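You operate a simulated robot arm through the tools that you are given. There is no shell and no other tool. Be economical: measure what you need, move in short steps, check, and stop when the job is done.

You are at the controls of a simulated robot arm. One attempt, no reset.

## Task
Crimp the 1.0 cord connector and seat it in the pump terminal.
Fine: one stroke; the isolator stays off; leave the press slide out. Set down upright: what you pick out.

The check looks at the end state, three seconds after you hand in, the way a careful person would. Anything else that was tipped, shoved, dropped, spilled or broken makes it a failure.

## Robot
A 7-joint arm with a two-finger gripper, on a carriage that runs on a rail from [364, 0] to [-2016, -2] (x, y) and turns from -2.688 to 3.124 rad about z. Base frame: it is fixed where the carriage stands at the start and does not move with it; the origin is on the floor, on the carriage's upright axis, x ahead of it, y to its left, z up; the surface under the hand at the start is at about z = 850. Units: mm, rad, N and s.
Its first joint turns from -2.601 to 2.601 rad. Places, roughly: crimp press [1000, 500, 900]; crimp press nest [900, 500, 900]; crimp press slide [900, 500, 900]; isolator [900, 1400, 1000]; pump terminal [1100, 200, 900]. Payload 2.45 kg.
The tool frame sits at the grasp point between the pads (the TCP): z along the fingers, y along the line on which they close. The tips reach 26 mm beyond it. The gripper opens to 96 mm. The gripper's body begins 69 mm behind the TCP.
Orientation is told as [roll, pitch, yaw] about the base's x, y, z axes, in that order, counted from this pose: with the fingers straight down and closing along the base's y, the tool's x points along the base's -x, its y along +y and its z along -z.

## Interface
- The arm moves only by the tool jog_arm. Its argument "steps" is text: rows parted by semicolons, each of 7 numbers parted by spaces: the turn, a rotation vector about the tool's x, y, z in rad, then the shift along the tool's x, y, z in mm, then the closure in counts, from 0 (fully open) to 255 (shut). In form: ax ay az tx ty tz grip; .... A call has 1 to 8 rows; each row shifts and turns the commanded pose from where the row before left it, along the tool's axes as they then stand. A row lasts 0.2 s, in which the tool goes at most 50 mm and 0.15 rad; a call with a longer step from one row to the next is refused whole, and so is a gripper value outside its range. A pose out of reach is approached as far as the arm can. The call stops where the force on the tool passes 40 N (or 10 N more than at its start, if that is more) or the arm is blocked; 0.2 s more then pass. The fingers move at their own pace and stop on an object; they squeeze with about 37 N. The grip force told is the motor's: it shows also when the fingers shut on nothing. Time passes only in rows, and 0.2 s behind the last, so rows that do not move let the fingers close. It gives the time, the measured TCP pose, the force on the tool (base axes), the opening and the grip force at its end, in the units of the frame above (readings bear some noise), with the torque about the TCP (base axes, N m) and any sound that the robot's microphone picked up.
- Cameras (640 x 400 px; columns grow to the right, rows downward): "scene" is now at [38.4, 191.4, 1682.1]; the picture's right is [0.26, -0.97, 0.00], its down [-0.60, -0.16, -0.79] and it looks along [0.76, 0.20, -0.62] (base axes); focal length 275 px, centre (320, 200). "wrist" rides on the gripper at [82, 3, -98] in the tool frame; the picture's right is [-0.04, 1.00, 0.00], its down [-0.73, -0.03, -0.68] and it looks along [-0.68, -0.03, 0.73] (tool axes); focal length 256 px, centre (320, 200). There is no depth. A picture from a camera that has moved, and an enlarged one, comes with that camera's place and axes in the base frame and with its lens.
- capture(camera): a new picture of that camera. No time passes.
- raise_lower(by): slides the trunk up (or, below 0, down) by that many mm; the arm and the scene camera ride with it, the base frame stays. It gives what a move gives, with no picture.
- roll_base(legs): drives the robot by 1 to 6 legs, each [ahead, left, turn to the left] in mm, mm and rad, along the robot's own axes; the way and the turn of a leg run together, so that a leg with both is an arc; at most 1500 mm and 3.142 rad a leg. The arm and the cameras ride along, it lands a little off, and it stops where it bumps. It keeps to its track: a leg is cut to what the track allows. It gives what a move gives.
- head_to(pan, tilt): turns the head with the scene camera to pan (to the left, within 2.705 rad either way) and tilt (down, from -0.506 to 1.204), counted from straight ahead of the robot. It gives what a move gives.
- close_up(camera, box): a new picture of the part [left, top, right, bottom] of that camera's present view, enlarged. No time passes.
- job_done(): hands the job in; it is judged then, once.

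Work in short steps. Places have to be worked out from the pictures, the camera data and where the tool is seen: move nearer, look again, correct. Check each grasp and each placing, and mend what went wrong. You have 120 turns and 90 pictures in all, those below and enlarged ones among them. Open the gripper and draw the arm clear of the work before you hand the job in, unless the task says otherwise; then end with one line.

The tools are called after "Request:" as name(argument=value, ...) on one line, values as JSON. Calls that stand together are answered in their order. jog_arm: Moves the arm, as the interface text tells. Its arguments: {"type":"object","properties":{"steps":{"type":"string"}},"required":["steps"]} The other tools are called the same way: raise_lower (by) slides the trunk up or down; roll_base (legs) drives the base; head_to (pan, tilt) turns the head that bears the scene camera; capture (camera) takes a picture; close_up (camera, box) takes an enlarged picture of a part of a camera's view; job_done () hands the job in.

At the start:

```text
clock: 0.0
tcp_pos: [755.3, 99.8, 999.9]
ee_rot: [0.0, -0.001, 0.0]
wrist_force: [0.6, 0.1, 0.5]
ft_torque: [-0.01, 0.03, -0.03]
finger_gap: 96.1
grasp_force: 0.0
trunk travel left (down, up): [-675.0, 35.0]
robot x, y, heading: [0.4, 0.9, 0.003]
head pan, tilt: [0.26, 0.665]
```

scene: 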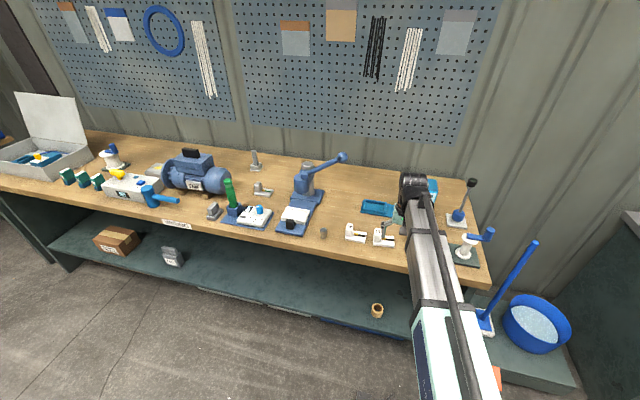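
wrist: 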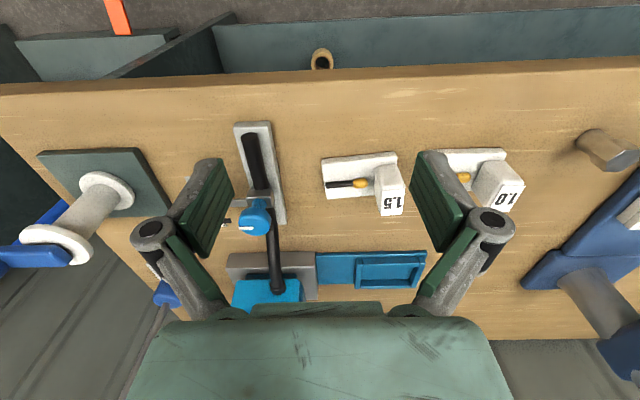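

The wrist view shows two connector holders (1.5 and 1.0), a cord with a blue plug (pump terminal?), and the press. I take enlarged views of the parts.

Request:
close_up(camera="scene", box=[260, 140, 420, 250])

Request:
close_up(camera="scene", box=[80, 130, 280, 250])

Request:
close_up(camera="wrist", box=[300, 100, 640, 310])

```text
3.64 times, centred on (340, 195) of scene
camera zoom: at [38.4, 191.4, 1682.1], right [0.26, -0.97, 0.0], down [-0.6, -0.16, -0.79], along [0.76, 0.2, -0.62], focal length 1000 px, centre (247, 218)
```

zoom: 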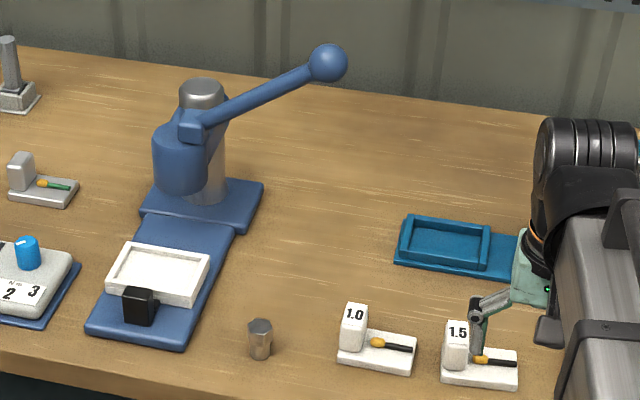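

```text
3.20 times, centred on (180, 190) of scene
camera zoom: at [38.4, 191.4, 1682.1], right [0.26, -0.97, 0.0], down [-0.6, -0.16, -0.79], along [0.76, 0.2, -0.62], focal length 880 px, centre (768, 232)
```

zoom: 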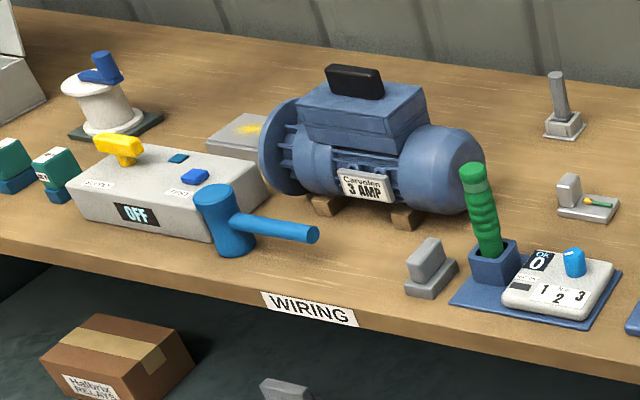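

```text
1.88 times, centred on (470, 205) of wrist
camera zoom: at [672.8, 101.7, 1097.4], right [0.04, 1.0, 0.0], down [0.73, -0.03, 0.68], along [0.68, -0.03, -0.73], focal length 482 px, centre (38, 191)
```

zoom: 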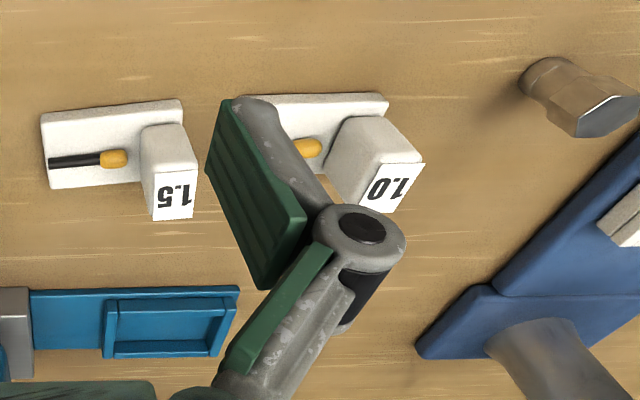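

I shift the tool left 150 mm and back a bit to view the holder pieces, press and terminal unobstructed.

Request:
jog_arm(steps="0 0 0 0 50 0 0; 0 0 0 0 50 0 0; 0 0 0 0 50 0 0; 0 0 0 0 40 -20 0")

Request:
capture(camera="wrist")

Request:
close_up(camera="scene", box=[330, 150, 510, 270])

```text
clock: 1.0
tcp_pos: [752.6, 288.9, 1021.1]
ee_rot: [0.0, 0.0, 0.001]
wrist_force: [-0.1, 0.2, 0.3]
ft_torque: [-0.01, 0.03, -0.01]
finger_gap: 95.8
grasp_force: 0.2
trunk travel left (down, up): [-675.0, 35.0]
robot x, y, heading: [1.7, 1.1, -0.002]
head pan, tilt: [0.26, 0.665]
```

```text
84 pictures are left
camera wrist: at [671.3, 292.0, 1119.2], right [0.04, 1.0, 0.0], down [0.73, -0.03, 0.68], along [0.68, -0.03, -0.73], focal length 256 px, centre (320, 200)
```

wrist: 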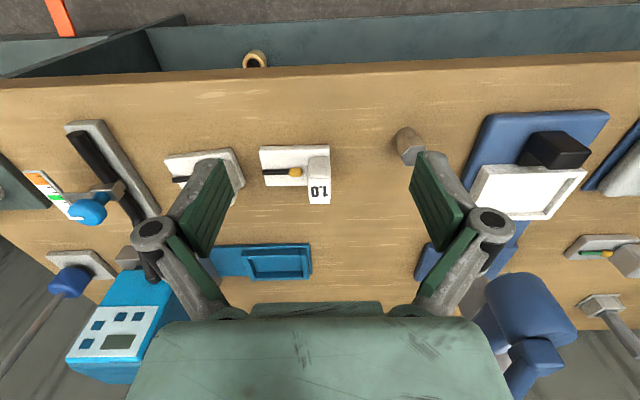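

```text
3.33 times, centred on (420, 210) of scene
camera zoom: at [38.5, 191.5, 1682.1], right [0.26, -0.97, 0.0], down [-0.6, -0.16, -0.79], along [0.76, 0.2, -0.62], focal length 917 px, centre (-13, 167)
```

zoom: 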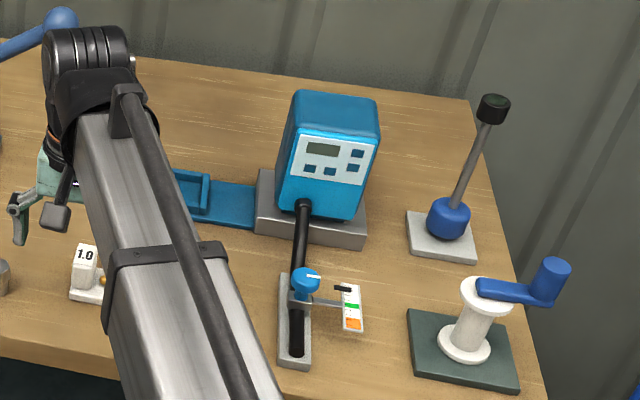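

The blue tray belongs to the pump box with the display (terminal recess). I zoom into the terminal and the press/nest to read their shapes.

Request:
close_up(camera="wrist", box=[150, 130, 350, 300])

Request:
close_up(camera="wrist", box=[400, 90, 640, 290])

Request:
close_up(camera="scene", box=[270, 145, 410, 250])

```text
2.35 times, centred on (250, 215) of wrist
camera zoom: at [671.3, 292.0, 1119.2], right [0.04, 1.0, 0.0], down [0.73, -0.03, 0.68], along [0.68, -0.03, -0.73], focal length 602 px, centre (485, 165)
```

zoom: 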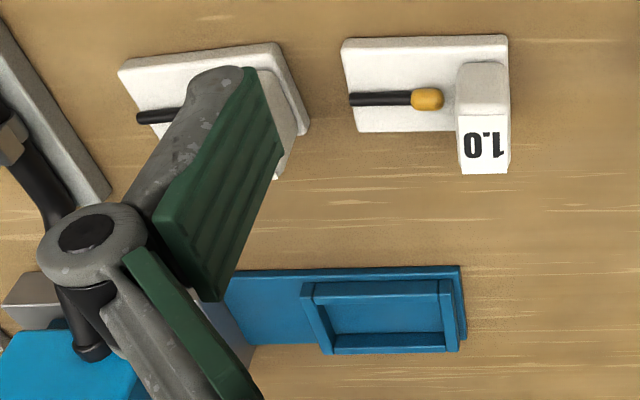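

```text
2.00 times, centred on (520, 190) of wrist
camera zoom: at [671.3, 292.0, 1119.2], right [0.04, 1.0, 0.0], down [0.73, -0.03, 0.68], along [0.68, -0.03, -0.73], focal length 512 px, centre (-80, 220)
```

zoom: 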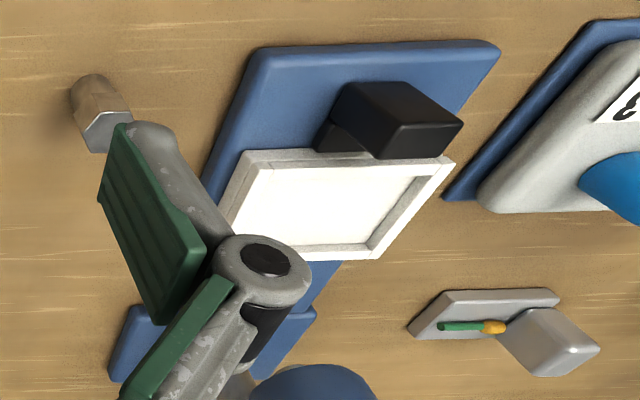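

```text
3.81 times, centred on (340, 198) of scene
camera zoom: at [38.5, 191.5, 1682.1], right [0.26, -0.97, 0.0], down [-0.6, -0.16, -0.79], along [0.76, 0.2, -0.62], focal length 1048 px, centre (244, 210)
```

zoom: 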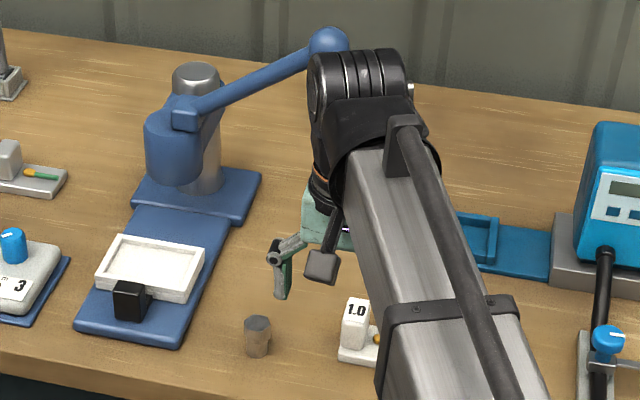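

The nest and terminal recess both take a rectangular base like the connector's. I move nearer to the 1.0 connector for a better measurement.

Request:
jog_arm(steps="0 0 0 0 0 40 0; 0 0 0 0 0 10 0")

Request:
capture(camera="wrist")

Request:
close_up(camera="scene", box=[310, 200, 380, 250])

```text
clock: 1.6
tcp_pos: [753.8, 290.4, 971.2]
ee_rot: [0.001, 0.0, -0.001]
wrist_force: [0.4, 0.4, -0.2]
ft_torque: [-0.03, 0.02, 0.02]
finger_gap: 95.9
grasp_force: 0.1
trunk travel left (down, up): [-675.0, 35.0]
robot x, y, heading: [0.8, -0.6, 0.004]
head pan, tilt: [0.26, 0.665]
```

```text
79 pictures are left
camera wrist: at [672.4, 292.7, 1068.4], right [0.04, 1.0, 0.0], down [0.73, -0.03, 0.68], along [0.68, -0.03, -0.73], focal length 256 px, centre (320, 200)
```

wrist: 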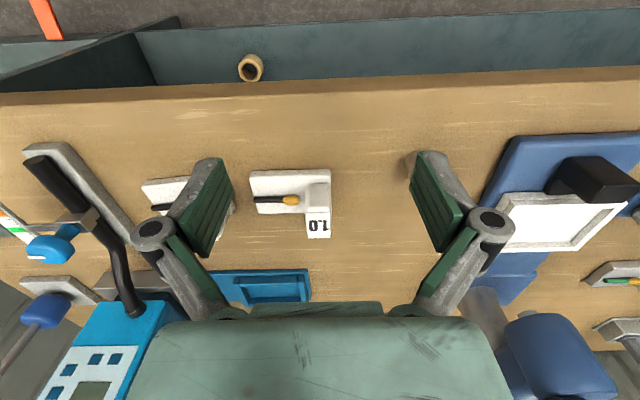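

```text
8.00 times, centred on (345, 225) of scene
camera zoom: at [38.6, 191.6, 1682.1], right [0.26, -0.97, 0.0], down [-0.6, -0.16, -0.79], along [0.76, 0.2, -0.62], focal length 2201 px, centre (120, 0)
```

zoom: 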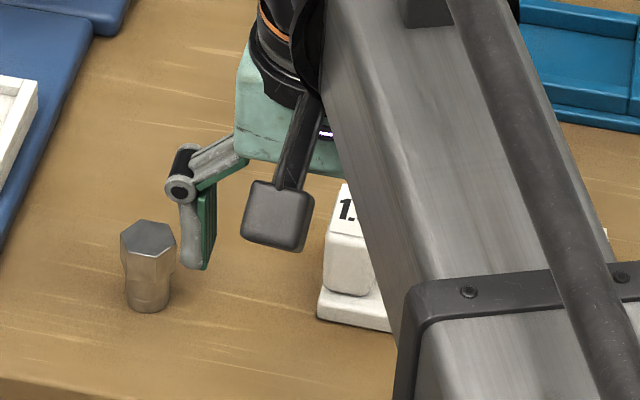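

The label sits on the tower's top face. I zoom in to measure the connector.

Request:
close_up(camera="wrist", box=[230, 150, 350, 250])

```text
4.00 times, centred on (290, 200) of wrist
camera zoom: at [672.4, 292.7, 1068.4], right [0.04, 1.0, 0.0], down [0.73, -0.03, 0.68], along [0.68, -0.03, -0.73], focal length 1024 px, centre (440, 200)
```

zoom: 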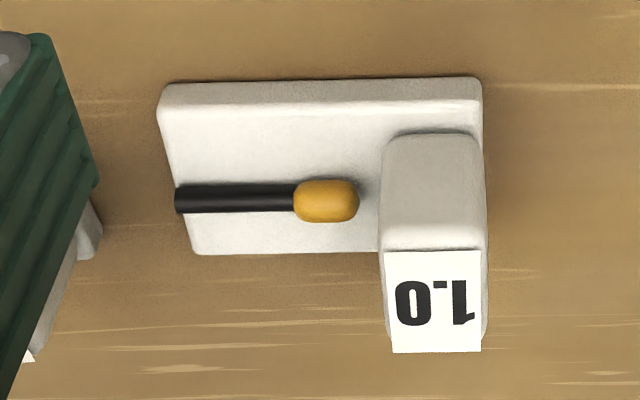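

Estimated: base x 832–882, y 212–297; tower centre about (860, 284), top z ≈ 904. I move above the tower with fingers half closed, then check.

Request:
jog_arm(steps="0 0 0 -35 -2 0 110; 0 0 0 -35 -2 0 110; 0 0 0 -35 -2 0 110; 0 0 0 0 0 25 110")

Request:
capture(camera="wrist")

```text
clock: 2.6
tcp_pos: [859.5, 286.0, 945.5]
ee_rot: [0.001, 0.001, 0.002]
wrist_force: [0.1, 0.4, 0.6]
ft_torque: [0.0, -0.01, -0.01]
finger_gap: 54.5
grasp_force: 0.1
trunk travel left (down, up): [-675.0, 35.0]
robot x, y, heading: [1.6, 0.2, 0.001]
head pan, tilt: [0.26, 0.665]
```

```text
76 pictures are left
camera wrist: at [778.2, 287.7, 1042.6], right [0.04, 1.0, 0.0], down [0.73, -0.03, 0.68], along [0.68, -0.03, -0.73], focal length 256 px, centre (320, 200)
```

wrist: 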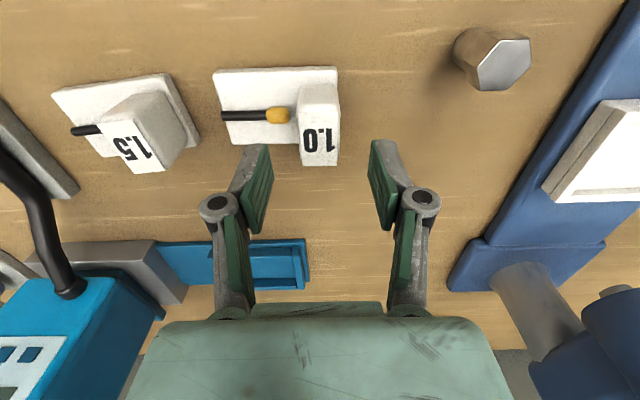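

The tower top re-measures to (861, 283). I descend to z≈903 and check before closing.

Request:
jog_arm(steps="0 0 0 -2 -2.5 20 110; 0 0 0 0 0 20 110; 0 0 0 0 0 2 110")

Request:
capture(camera="wrist")

```text
clock: 3.4
tcp_pos: [861.3, 281.3, 901.9]
ee_rot: [0.001, 0.0, 0.0]
wrist_force: [0.5, 0.7, -0.8]
ft_torque: [0.01, -0.02, 0.05]
finger_gap: 54.6
grasp_force: 0.0
trunk travel left (down, up): [-675.0, 35.0]
robot x, y, heading: [0.2, 1.2, 0.002]
head pan, tilt: [0.26, 0.665]
```

```text
75 pictures are left
camera wrist: at [780.0, 283.4, 1000.3], right [0.04, 1.0, 0.0], down [0.73, -0.03, 0.68], along [0.68, -0.03, -0.73], focal length 256 px, centre (320, 200)
```

wrist: 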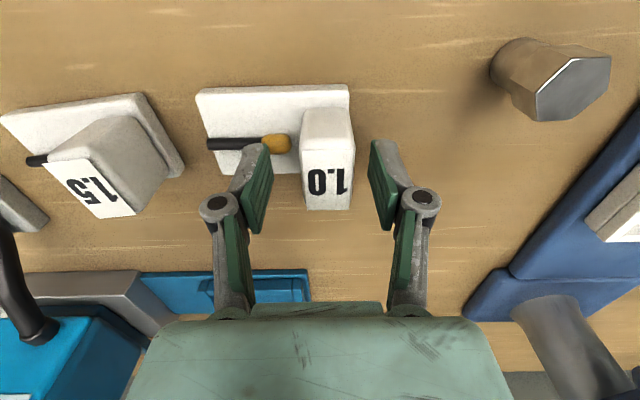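

The tower lies between the pads. I close the grip.

Request:
jog_arm(steps="0 0 0 0 1 0 170; 0 0 0 0 0 0 255; 0 0 0 0 0 0 255; 0 0 0 0 0 0 255")

Request:
capture(camera="wrist")

```text
clock: 4.4
tcp_pos: [860.9, 281.7, 903.6]
ee_rot: [-0.002, 0.001, 0.0]
wrist_force: [0.5, -1.1, 2.4]
ft_torque: [0.02, 0.02, 0.01]
finger_gap: 25.4
grasp_force: 36.7
trunk travel left (down, up): [-675.0, 35.0]
robot x, y, heading: [-0.7, 2.7, 0.002]
head pan, tilt: [0.26, 0.665]
```

```text
74 pictures are left
camera wrist: at [779.7, 284.0, 1000.5], right [0.04, 1.0, 0.0], down [0.73, -0.03, 0.68], along [0.68, -0.03, -0.73], focal length 256 px, centre (320, 200)
```

wrist: 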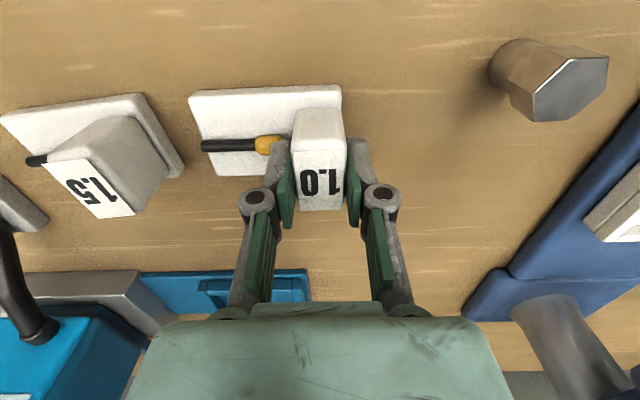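

Grip is firm (gap 25 mm). I lift straight up, then draw back to make room before rolling the carriage forward.

Request:
jog_arm(steps="0 0 0 0 0 -20 255; 0 0 0 0 0 -35 255; 0 0 0 0 0 -40 255; 0 0 0 35 0 0 255; 0 0 0 40 0 0 255; 0 0 0 40 0 0 255; 0 0 0 35 0 0 255")

Request:
roll_base(legs=[[200, 0, 0]])

Request:
capture(camera="wrist")

Request:
capture(camera="scene")

```text
clock: 6.0
tcp_pos: [710.9, 282.8, 1000.1]
ee_rot: [0.0, 0.0, 0.001]
wrist_force: [-0.2, -0.6, -1.3]
ft_torque: [0.01, -0.02, 0.01]
finger_gap: 25.2
grasp_force: 36.9
trunk travel left (down, up): [-675.0, 35.0]
robot x, y, heading: [0.4, -0.6, 0.009]
head pan, tilt: [0.26, 0.665]
```

```text
clock: 7.6
tcp_pos: [909.5, 283.7, 997.9]
ee_rot: [0.0, 0.0, 0.002]
wrist_force: [-0.1, -0.6, -1.6]
ft_torque: [0.04, -0.04, 0.01]
finger_gap: 25.4
grasp_force: 37.1
trunk travel left (down, up): [-675.0, 35.0]
robot x, y, heading: [199.0, 0.8, 0.005]
head pan, tilt: [0.26, 0.665]
```

```text
73 pictures are left
camera wrist: at [828.8, 286.1, 1095.5], right [0.04, 1.0, 0.0], down [0.73, -0.03, 0.68], along [0.68, -0.03, -0.73], focal length 256 px, centre (320, 200)
```

wrist: 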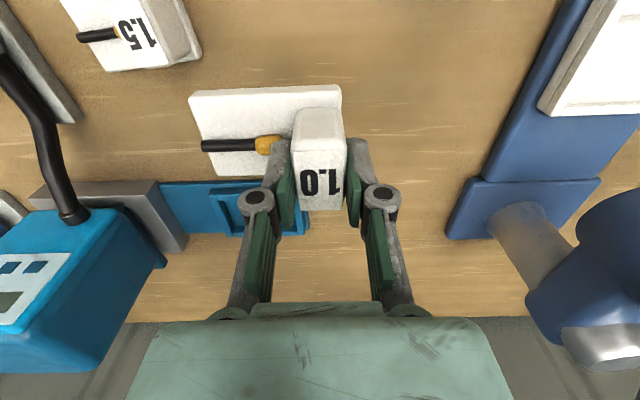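

```text
72 pictures are left
camera scene: at [237.9, 191.7, 1682.1], right [0.26, -0.97, 0.0], down [-0.6, -0.16, -0.79], along [0.76, 0.2, -0.62], focal length 275 px, centre (320, 200)
```

scene: 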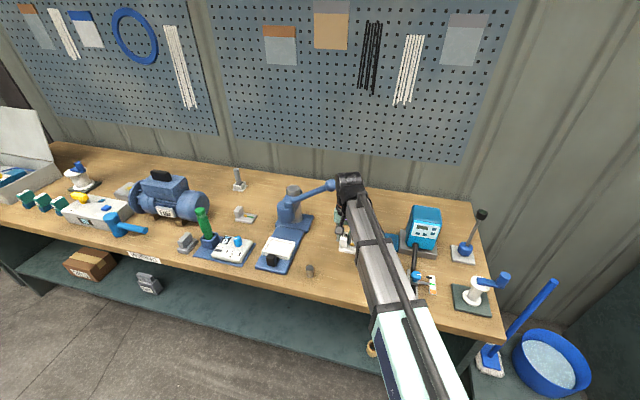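

The connector is held square. I draw back a little and swing left toward the nest to look at it.

Request:
jog_arm(steps="0 0 0 40 0 0 255; 0 0 0 40 20 0 255; 0 0 0 20 40 0 255; 0 0 0 0 45 0 255; 0 0 0 0 45 0 255; 0 0 0 0 45 0 255; 0 0 0 0 45 0 255; 0 0 0 0 20 0 255")

Request:
capture(camera="wrist")

Request:
close_up(camera="scene", box=[230, 160, 370, 280])

```text
clock: 9.4
tcp_pos: [810.6, 544.9, 998.4]
ee_rot: [0.0, -0.001, -0.001]
wrist_force: [-0.5, -1.2, -1.8]
ft_torque: [-0.01, 0.0, 0.03]
finger_gap: 25.0
grasp_force: 37.0
trunk travel left (down, up): [-675.0, 35.0]
robot x, y, heading: [201.7, 1.0, -0.003]
head pan, tilt: [0.26, 0.665]
```

```text
71 pictures are left
camera wrist: at [728.2, 547.0, 1095.8], right [0.04, 1.0, 0.0], down [0.73, -0.03, 0.68], along [0.68, -0.03, -0.73], focal length 256 px, centre (320, 200)
```

wrist: 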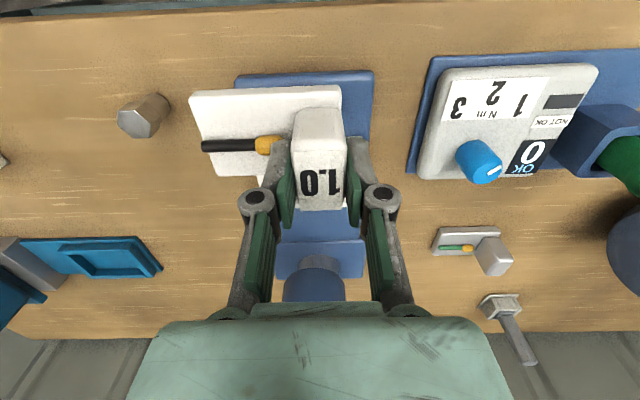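

```text
3.33 times, centred on (300, 220) of scene
camera zoom: at [237.5, 192.0, 1682.1], right [0.26, -0.97, 0.0], down [-0.6, -0.16, -0.79], along [0.76, 0.2, -0.62], focal length 917 px, centre (387, 133)
```

zoom: 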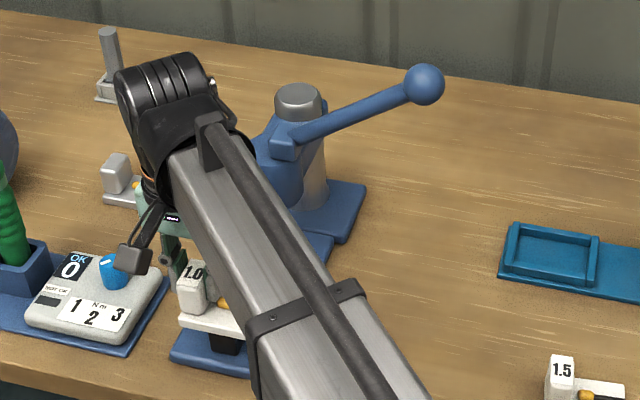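

The held piece hides the nest, so I step right 120 mm to see the nest beside it.

Request:
jog_arm(steps="0 0 0 0 -40 0 255; 0 0 0 0 -40 0 255; 0 0 0 0 -40 0 255")

Request:
close_up(camera="wrist", box=[340, 40, 540, 240])

Request:
capture(camera="wrist")

```text
clock: 10.2
tcp_pos: [808.5, 423.8, 996.9]
ee_rot: [-0.002, 0.0, 0.002]
wrist_force: [-0.2, 0.2, -1.2]
ft_torque: [0.01, -0.02, -0.01]
finger_gap: 25.4
grasp_force: 37.2
trunk travel left (down, up): [-675.0, 35.0]
robot x, y, heading: [204.2, 0.6, 0.002]
head pan, tilt: [0.26, 0.665]
```

```text
2.00 times, centred on (440, 140) of wrist
camera zoom: at [727.0, 425.8, 1094.3], right [0.04, 1.0, 0.0], down [0.73, -0.03, 0.68], along [0.68, -0.03, -0.73], focal length 512 px, centre (80, 320)
```

zoom: 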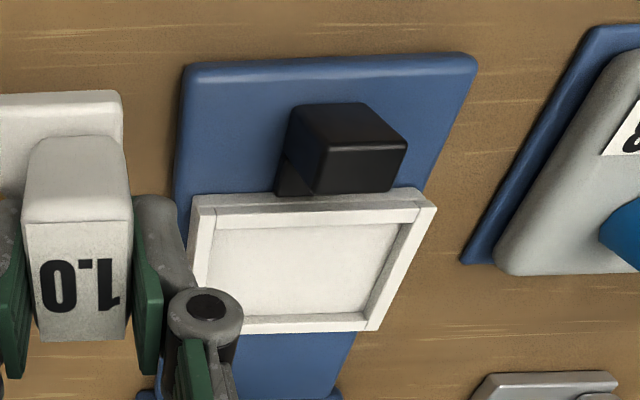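

```text
68 pictures are left
camera wrist: at [727.0, 425.8, 1094.3], right [0.04, 1.0, 0.0], down [0.73, -0.03, 0.68], along [0.68, -0.03, -0.73], focal length 256 px, centre (320, 200)
```

wrist: 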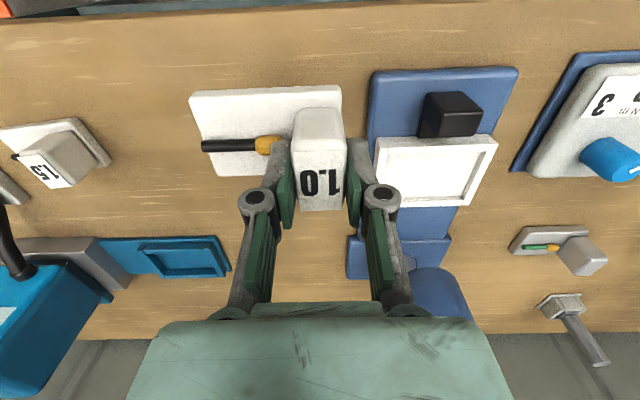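

Nest: rim z≈880, inner about x 869–932, y 483–580, centre (900, 531). I move the TCP to about (904, 561) at height, and check clearance to the ram.

Request:
jog_arm(steps="0 0 0 0 45 0 255; 0 0 0 0 46 0 255; 0 0 0 0 46 0 255; 0 0 0 -40 0 0 255; 0 0 0 -35 0 0 255; 0 0 0 -20 0 0 255; 0 0 0 0 0 20 255")

Request:
capture(camera="wrist")

Request:
close_up(camera="scene", box=[230, 160, 370, 280])

```text
clock: 11.8
tcp_pos: [905.2, 561.5, 978.0]
ee_rot: [0.0, 0.0, 0.0]
wrist_force: [0.3, -0.4, -0.5]
ft_torque: [-0.01, 0.03, 0.0]
finger_gap: 24.9
grasp_force: 37.2
trunk travel left (down, up): [-675.0, 35.0]
robot x, y, heading: [195.3, 3.4, 0.0]
head pan, tilt: [0.26, 0.665]
```

```text
67 pictures are left
camera wrist: at [824.0, 563.0, 1074.4], right [0.04, 1.0, 0.0], down [0.73, -0.03, 0.68], along [0.68, -0.03, -0.73], focal length 256 px, centre (320, 200)
```

wrist: 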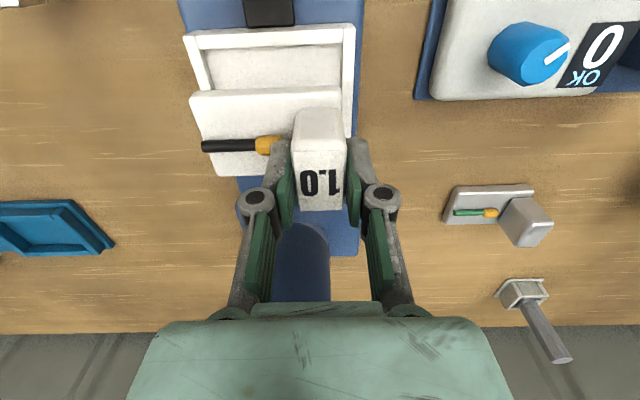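

```text
3.33 times, centred on (300, 220) of scene
camera zoom: at [237.6, 191.7, 1682.1], right [0.26, -0.97, 0.0], down [-0.6, -0.16, -0.79], along [0.76, 0.2, -0.62], focal length 917 px, centre (387, 133)
```

zoom: 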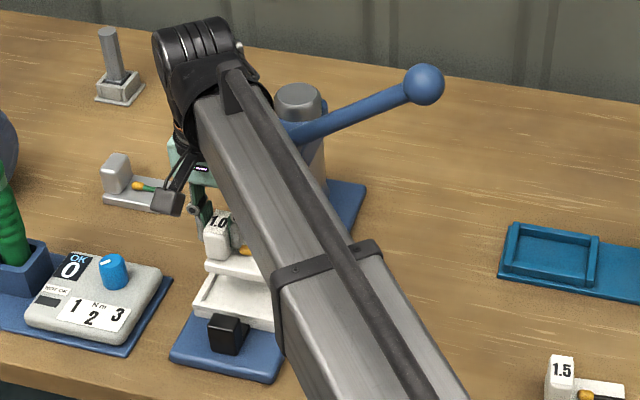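

The nest now measures near x 855–932, y 473–585, so I correct by −5 x, −2 y and descend to just above the rim.

Request:
jog_arm(steps="0 0 0 5 -2 15 255; 0 0 0 0 0 20 255; 0 0 0 0 0 2 255")

Request:
capture(camera="wrist")

Request:
close_up(camera="wrist", box=[160, 0, 380, 180])

```text
clock: 12.6
tcp_pos: [898.3, 558.8, 936.9]
ee_rot: [-0.001, 0.0, -0.001]
wrist_force: [0.8, 0.0, -1.6]
ft_torque: [0.01, 0.03, 0.01]
finger_gap: 25.3
grasp_force: 37.0
trunk travel left (down, up): [-675.0, 35.0]
robot x, y, heading: [197.7, 5.1, -0.001]
head pan, tilt: [0.26, 0.665]
```

```text
65 pictures are left
camera wrist: at [818.3, 561.4, 1036.9], right [0.04, 1.0, 0.0], down [0.73, -0.03, 0.68], along [0.68, -0.03, -0.73], focal length 256 px, centre (320, 200)
```

wrist: 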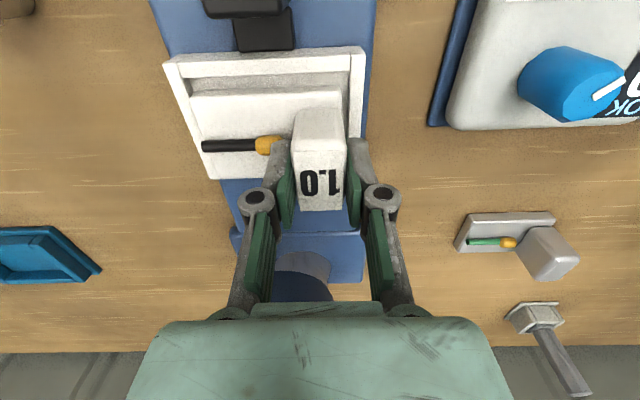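

```text
2.22 times, centred on (270, 90) of wrist
camera zoom: at [818.3, 561.4, 1036.9], right [0.04, 1.0, 0.0], down [0.73, -0.03, 0.68], along [0.68, -0.03, -0.73], focal length 569 px, centre (431, 444)
```

zoom: 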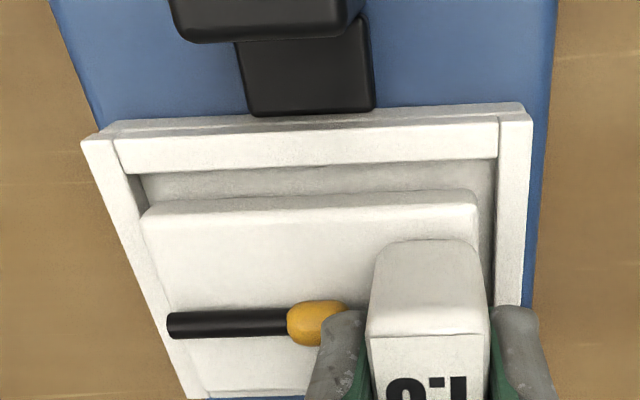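

Clearances look like ~6 mm on near and left sides, ~10 on the others. I nudge +2 x, −2 y and lower gently until contact.

Request:
jog_arm(steps="0 0 0 -2 -2 0 255; 0 0 0 0 0 5 255; 0 0 0 0 0 4 255; 0 0 0 0 0 3 255; 0 0 0 0 0 2 255")

Request:
close_up(camera="wrist", box=[160, 0, 380, 180])

```text
clock: 13.8
tcp_pos: [899.9, 557.1, 931.3]
ee_rot: [0.003, -0.003, 0.0]
wrist_force: [4.0, 5.3, 31.5]
ft_torque: [0.16, -0.08, 0.0]
finger_gap: 25.7
grasp_force: 36.7
trunk travel left (down, up): [-675.0, 35.0]
robot x, y, heading: [198.4, 3.4, 0.001]
head pan, tilt: [0.26, 0.665]
```

```text
2.22 times, centred on (270, 90) of wrist
camera zoom: at [818.6, 558.7, 1027.8], right [0.04, 1.0, 0.0], down [0.73, -0.03, 0.68], along [0.68, -0.02, -0.73], focal length 569 px, centre (431, 444)
```

zoom: 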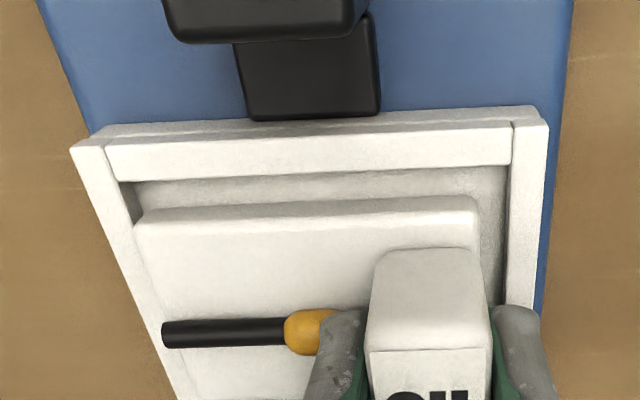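

Contact at TCP z≈931; it seems either seated on the nest floor or touching the left wall. I lift slightly, shift +4 y, −1 x and lower again to see whether contact height repeats.

Request:
jog_arm(steps="0 0 0 0 0 -8 255; 0 0 0 1 4 0 255; 0 0 0 0 0 2 255; 0 0 0 0 0 2 255; 0 0 0 0 0 2 255; 0 0 0 0 0 1 255")

Request:
close_up(camera="wrist", box=[160, 0, 380, 180])

```text
clock: 15.2
tcp_pos: [902.0, 561.2, 931.1]
ee_rot: [0.002, -0.001, 0.0]
wrist_force: [-1.5, 1.8, 13.6]
ft_torque: [-0.17, -0.22, -0.02]
finger_gap: 25.2
grasp_force: 36.8
trunk travel left (down, up): [-675.0, 35.0]
robot x, y, heading: [197.0, -0.0, -0.003]
head pan, tilt: [0.26, 0.665]
```

```text
2.22 times, centred on (270, 90) of wrist
camera zoom: at [819.0, 562.9, 1028.0], right [0.04, 1.0, 0.0], down [0.73, -0.03, 0.68], along [0.68, -0.03, -0.73], focal length 569 px, centre (431, 444)
```

zoom: 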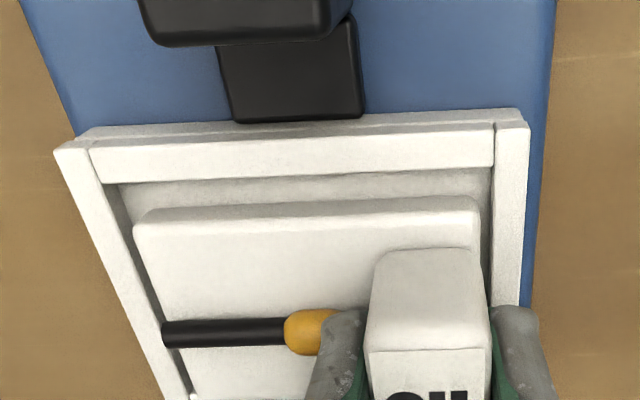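

Same height again, but the torque hints load at the far edge. I lift, move 5 mm nearer and lower once more to discriminate.

Request:
jog_arm(steps="0 0 0 0 0 -7 255; 0 0 0 5 0 0 255; 0 0 0 0 0 2 255; 0 0 0 0 0 2 255; 0 0 0 0 0 2 255; 0 0 0 0 0 1 255; 0 0 0 0 0 1 255")

Request:
capture(camera="wrist")

```text
clock: 16.8
tcp_pos: [896.2, 560.4, 930.9]
ee_rot: [0.003, -0.005, 0.0]
wrist_force: [3.7, 4.7, 22.2]
ft_torque: [0.01, -0.15, 0.01]
finger_gap: 25.2
grasp_force: 37.0
trunk travel left (down, up): [-675.0, 35.0]
robot x, y, heading: [199.1, 0.8, -0.001]
head pan, tilt: [0.26, 0.665]
```

```text
61 pictures are left
camera wrist: at [813.0, 562.5, 1027.8], right [0.04, 1.0, 0.0], down [0.73, -0.03, 0.68], along [0.68, -0.02, -0.73], focal length 256 px, centre (320, 200)
```

wrist: 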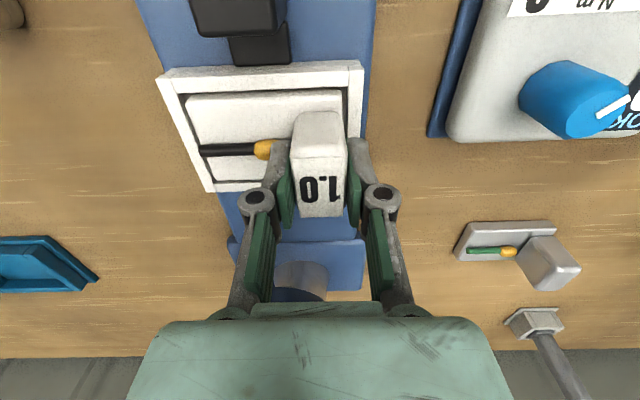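

Contact height is the same and the far wall is visible behind the base, so it is on the nest floor. I ease off and open the fingers.

Request:
jog_arm(steps="0 0 0 0 0 -1.5 255; 0 0 0 0 0 0 150; 0 0 0 0 0 0 120; 0 0 0 0 0 0 120")

Request:
jog_arm(steps="0 0 0 0 0 -20 120; 0 0 0 0 0 -40 120; 0 0 0 0 0 -40 120; 0 0 0 40 -20 0 120; 0 0 0 40 -40 0 120; 0 0 0 0 -40 0 120; 0 0 0 0 -40 0 120; 0 0 0 0 -40 0 120")

Request:
capture(camera="wrist")

Request:
close_up(camera="scene", box=[230, 160, 370, 280])

```text
clock: 17.8
tcp_pos: [895.6, 560.8, 929.0]
ee_rot: [0.001, 0.0, 0.0]
wrist_force: [0.4, -1.2, 0.3]
ft_torque: [-0.05, -0.01, 0.0]
finger_gap: 50.9
grasp_force: 0.1
trunk travel left (down, up): [-675.0, 35.0]
robot x, y, heading: [196.7, 1.8, -0.002]
head pan, tilt: [0.26, 0.665]
```

```text
refused: row 5 steps farther than a row can; nothing moved
```

```text
60 pictures are left
camera wrist: at [814.1, 563.6, 1025.9], right [0.04, 1.0, 0.0], down [0.73, -0.03, 0.68], along [0.68, -0.03, -0.73], focal length 256 px, centre (320, 200)
```

wrist: 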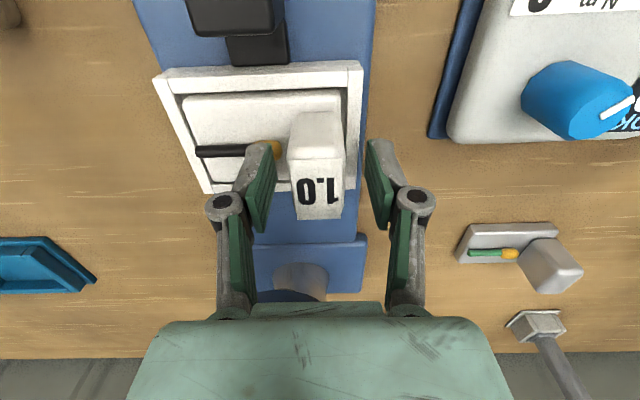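

```text
3.33 times, centred on (300, 220) of scene
camera zoom: at [237.5, 191.7, 1682.1], right [0.26, -0.97, 0.0], down [-0.6, -0.16, -0.79], along [0.76, 0.2, -0.62], focal length 917 px, centre (387, 133)
```

zoom: 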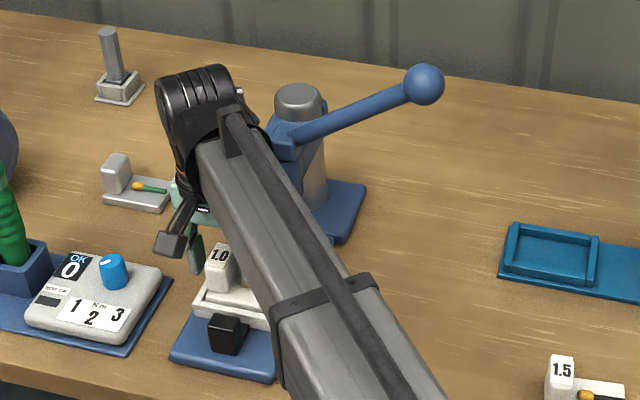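

Released upright in the nest. I rise straight up, then back off to view it.

Request:
jog_arm(steps="0 0 0 0 0 -20 120; 0 0 0 0 0 -40 120; 0 0 0 0 0 -40 120; 0 0 0 40 -20 0 120; 0 0 0 40 -20 0 120; 0 0 0 30 -30 0 120; 0 0 0 0 -40 0 120")

Request:
capture(camera="wrist")

```text
clock: 19.4
tcp_pos: [787.7, 449.5, 1029.2]
ee_rot: [-0.001, 0.0, 0.0]
wrist_force: [-0.5, -0.1, 0.5]
ft_torque: [0.0, -0.02, 0.01]
finger_gap: 50.6
grasp_force: 0.0
trunk travel left (down, up): [-675.0, 35.0]
robot x, y, heading: [197.9, -1.4, -0.001]
head pan, tilt: [0.26, 0.665]
```

```text
58 pictures are left
camera wrist: at [705.1, 452.4, 1126.0], right [0.04, 1.0, 0.0], down [0.73, -0.03, 0.68], along [0.68, -0.03, -0.73], focal length 256 px, centre (320, 200)
```

wrist: 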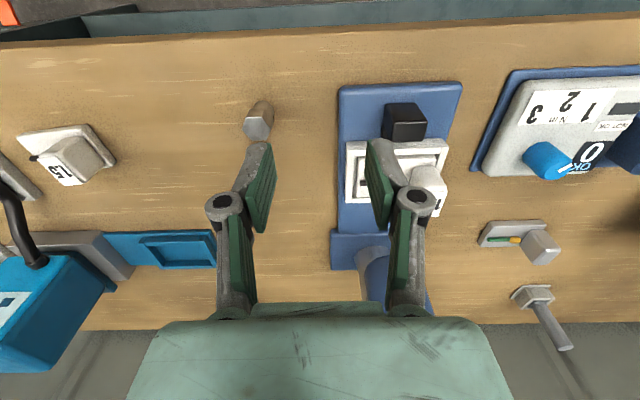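

Now I look at the handle and ram from nearer; also a scene close-up with the arm out of the way.

Request:
jog_arm(steps="0 0 0 30 40 0 200; 0 0 0 30 30 30 255; 0 0 0 10 10 30 255")

Request:
close_up(camera="wrist", box=[220, 100, 420, 320])

Request:
close_up(camera="scene", box=[230, 160, 370, 280])

```text
refused: row 2 steps farther than a row can; nothing moved
```

```text
1.82 times, centred on (320, 210) of wrist
camera zoom: at [705.1, 452.4, 1126.0], right [0.04, 1.0, 0.0], down [0.73, -0.03, 0.68], along [0.68, -0.03, -0.73], focal length 465 px, centre (320, 182)
```

zoom: 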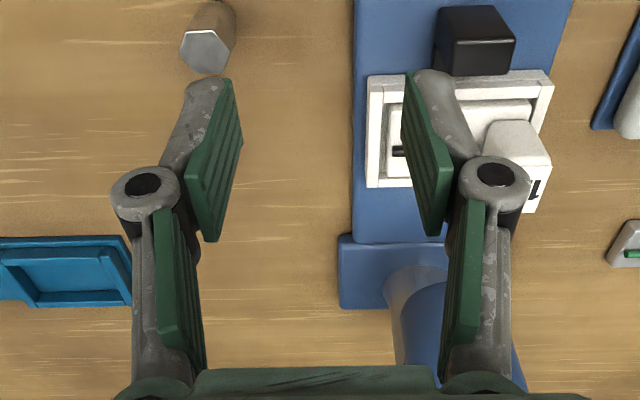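

```text
3.33 times, centred on (300, 220) of scene
camera zoom: at [237.2, 191.7, 1682.1], right [0.26, -0.97, 0.0], down [-0.6, -0.16, -0.79], along [0.76, 0.2, -0.62], focal length 917 px, centre (387, 133)
```

zoom: 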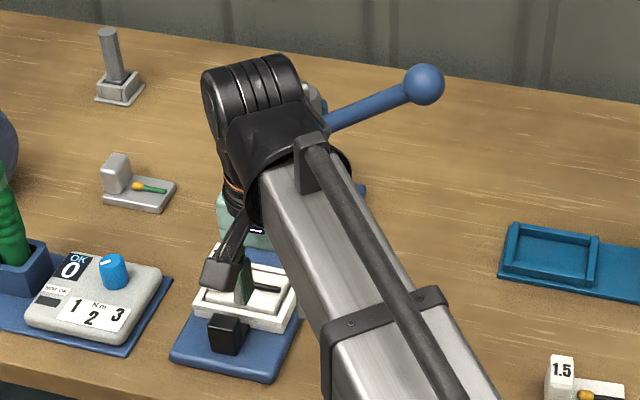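

The step was too long; I resend smaller ones with fingers closing.

Request:
jog_arm(steps="0 0 0 20 40 0 200; 0 0 0 20 35 0 255; 0 0 0 20 5 30 255; 0 0 0 0 0 20 255")

Request:
capture(camera="wrist")

```text
clock: 20.4
tcp_pos: [726.5, 529.9, 978.1]
ee_rot: [0.0, -0.001, -0.002]
wrist_force: [-0.2, 0.5, 0.0]
ft_torque: [0.01, -0.01, 0.02]
finger_gap: 0.0
grasp_force: 28.4
trunk travel left (down, up): [-675.0, 35.0]
robot x, y, heading: [199.6, 0.5, -0.001]
head pan, tilt: [0.26, 0.665]
```

```text
55 pictures are left
camera wrist: at [644.1, 532.4, 1075.4], right [0.04, 1.0, 0.0], down [0.73, -0.03, 0.68], along [0.68, -0.03, -0.73], focal length 256 px, centre (320, 200)
```

wrist: 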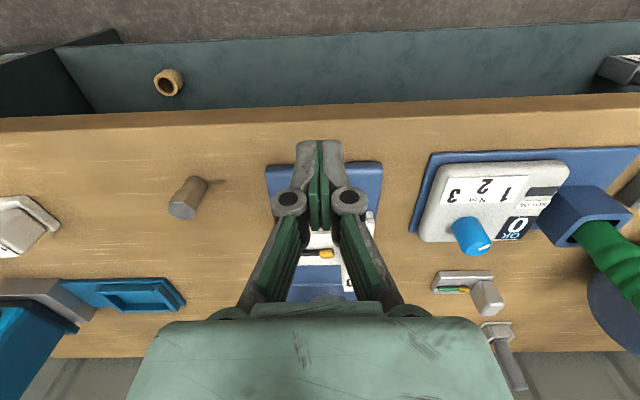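

Handle knob: x 816–834, y 516–546, z 865–908. I check the ram head's front position with a scene close-up while the arm is back here.

Request:
close_up(camera="scene", box=[230, 150, 390, 290])

```text
2.86 times, centred on (310, 220) of scene
camera zoom: at [237.4, 191.7, 1682.2], right [0.26, -0.97, 0.0], down [-0.6, -0.16, -0.79], along [0.76, 0.2, -0.62], focal length 786 px, centre (349, 143)
```

zoom: 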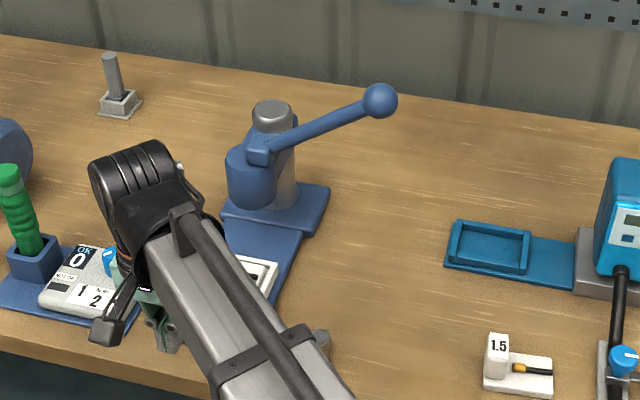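

Two views intersect the ram head's front bottom at about (966, 523, 948), leaving room. I lower closed fingers in front of the knob.

Request:
jog_arm(steps="0 0 0 -30 1 20 255; 0 0 0 -15 0 30 255; 0 0 0 0 0 30 255")

Request:
capture(camera="wrist")

```text
clock: 21.2
tcp_pos: [769.4, 531.1, 897.8]
ee_rot: [-0.001, 0.0, -0.002]
wrist_force: [-0.4, 0.4, 0.1]
ft_torque: [0.01, 0.02, 0.02]
finger_gap: 0.0
grasp_force: 28.9
trunk travel left (down, up): [-675.0, 35.0]
robot x, y, heading: [199.9, -0.3, -0.001]
head pan, tilt: [0.26, 0.665]
```

```text
53 pictures are left
camera wrist: at [688.5, 534.2, 995.4], right [0.04, 1.0, 0.0], down [0.73, -0.03, 0.68], along [0.68, -0.03, -0.73], focal length 256 px, centre (320, 200)
```

wrist: 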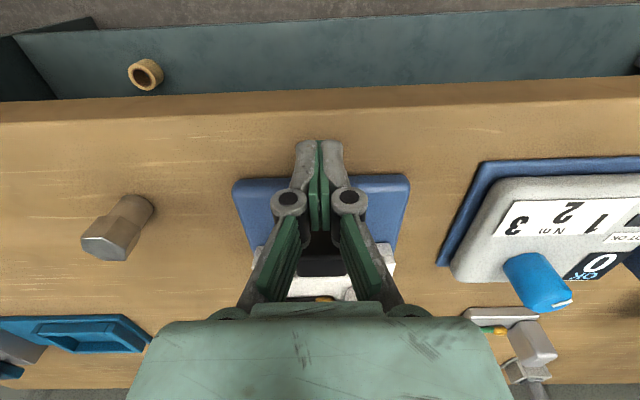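

The fingers are centred on the knob. I advance slowly to push the slide in.

Request:
jog_arm(steps="0 0 0 -20 0 0 255; 0 0 0 -12 0 0 255; 0 0 0 -10 0 0 255; 0 0 0 -10 0 0 255; 0 0 0 -10 0 0 255; 0 0 0 -10 0 0 255; 0 0 0 -10 0 0 255")

Request:
capture(camera="wrist")

```text
clock: 22.8
tcp_pos: [855.8, 531.1, 899.4]
ee_rot: [0.001, 0.0, 0.001]
wrist_force: [0.1, 0.8, -0.3]
ft_torque: [0.0, -0.04, -0.01]
finger_gap: 0.0
grasp_force: 28.7
trunk travel left (down, up): [-675.0, 35.0]
robot x, y, heading: [200.2, 0.2, 0.004]
head pan, tilt: [0.26, 0.665]
```

```text
52 pictures are left
camera wrist: at [772.9, 533.2, 996.7], right [0.04, 1.0, 0.0], down [0.73, -0.03, 0.68], along [0.68, -0.03, -0.73], focal length 256 px, centre (320, 200)
```

wrist: 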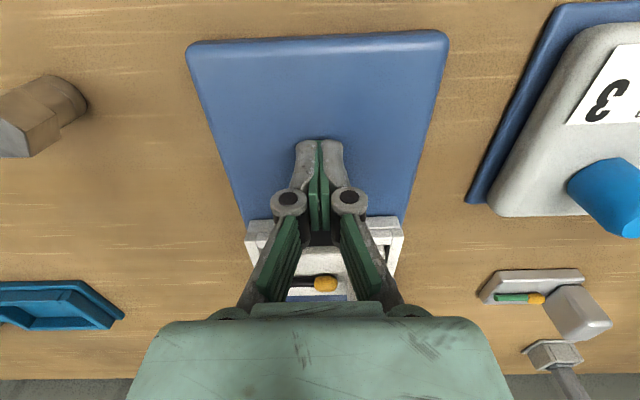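

The slide moves freely with the connector riding in it. I continue toward the stop.

Request:
jog_arm(steps="0 0 0 -10 0 0 255; 0 0 0 -10 0 0 255; 0 0 0 -8 0 0 255; 0 0 0 -6 0 0 255; 0 0 0 -6 0 0 255; 0 0 0 -6 0 0 255")

Request:
capture(camera="wrist")

Request:
close_up(camera="scene", box=[230, 150, 390, 290])

```text
clock: 24.2
tcp_pos: [899.8, 533.1, 899.8]
ee_rot: [-0.002, 0.0, 0.0]
wrist_force: [-0.5, -0.2, 0.0]
ft_torque: [0.02, 0.02, -0.02]
finger_gap: 0.0
grasp_force: 28.5
trunk travel left (down, up): [-675.0, 35.0]
robot x, y, heading: [199.2, 0.7, 0.005]
head pan, tilt: [0.26, 0.665]
```

```text
51 pictures are left
camera wrist: at [817.7, 534.4, 997.2], right [0.04, 1.0, 0.0], down [0.73, -0.03, 0.68], along [0.68, -0.03, -0.73], focal length 256 px, centre (320, 200)
```

wrist: 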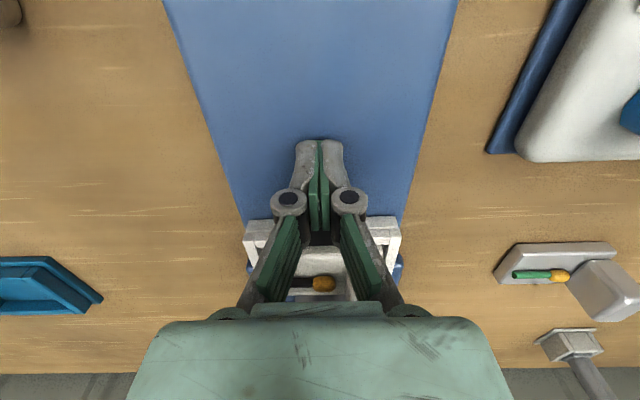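

```text
2.86 times, centred on (310, 220) of scene
camera zoom: at [237.5, 191.7, 1682.1], right [0.26, -0.97, 0.0], down [-0.6, -0.16, -0.79], along [0.76, 0.2, -0.62], focal length 786 px, centre (349, 143)
```

zoom: 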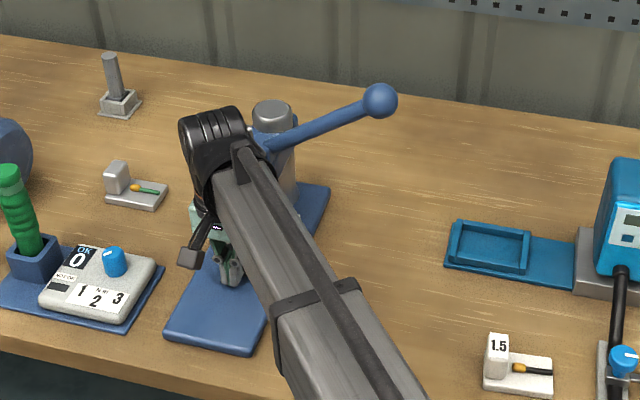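

No stop yet. I continue in small steps, watching the force.

Request:
jog_arm(steps="0 0 0 -4 0 0 255; 0 0 0 -4 0 0 255; 0 0 0 -4 0 0 255; 0 0 0 -3 0 0 255")

```text
clock: 25.0
tcp_pos: [900.0, 533.8, 899.3]
ee_rot: [-0.002, 0.014, 0.006]
wrist_force: [-8.3, -1.3, 0.8]
ft_torque: [0.09, -0.11, -0.04]
finger_gap: 6.2
grasp_force: 28.3
trunk travel left (down, up): [-675.0, 35.0]
robot x, y, heading: [197.1, 2.8, 0.002]
head pan, tilt: [0.26, 0.665]
stopped in row 4: the force on the tool passed its limit at 44 N (the readings are from after the stop); the commanded pose is now the measured one
```

Blocked at 44 N: the slide is at its stop. I back off and look.

Request:
jog_arm(steps="0 0 0 15 0 0 255; 0 0 0 40 0 0 255; 0 0 0 40 0 -20 255; 0 0 0 20 -30 -30 255; 0 0 0 0 -40 -20 255; 0 0 0 0 -45 0 255; 0 0 0 0 -45 0 255; 0 0 0 0 -45 0 255")

Request:
capture(camera="wrist")

Request:
close_up(camera="scene", box=[230, 140, 390, 260])

```text
clock: 26.8
tcp_pos: [788.7, 325.8, 969.4]
ee_rot: [-0.001, 0.014, 0.003]
wrist_force: [0.1, 0.1, -0.7]
ft_torque: [0.01, 0.02, -0.05]
finger_gap: 0.0
grasp_force: 28.4
trunk travel left (down, up): [-675.0, 35.0]
robot x, y, heading: [198.1, -1.0, -0.002]
head pan, tilt: [0.26, 0.665]
```

```text
49 pictures are left
camera wrist: at [708.3, 328.1, 1067.0], right [0.04, 1.0, 0.0], down [0.74, -0.02, 0.67], along [0.67, -0.03, -0.74], focal length 256 px, centre (320, 200)
```

wrist: 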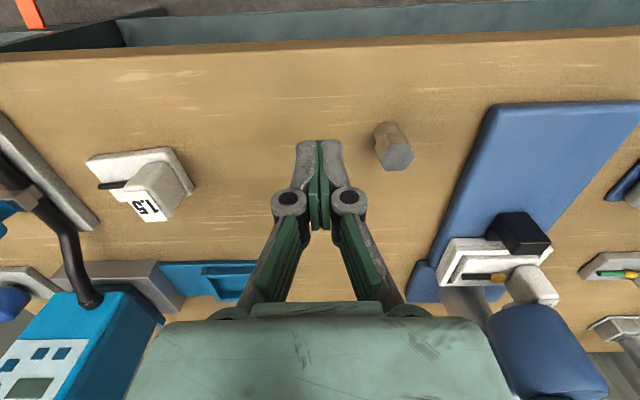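

```text
3.33 times, centred on (310, 200) of scene
camera zoom: at [236.4, 191.7, 1682.1], right [0.26, -0.97, 0.0], down [-0.6, -0.16, -0.79], along [0.76, 0.2, -0.62], focal length 917 px, centre (353, 200)
```

zoom: 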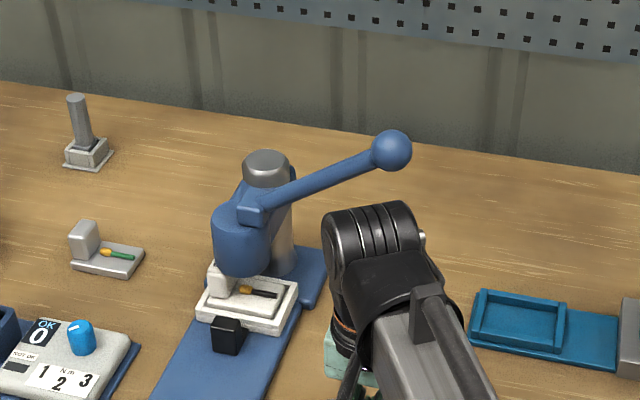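

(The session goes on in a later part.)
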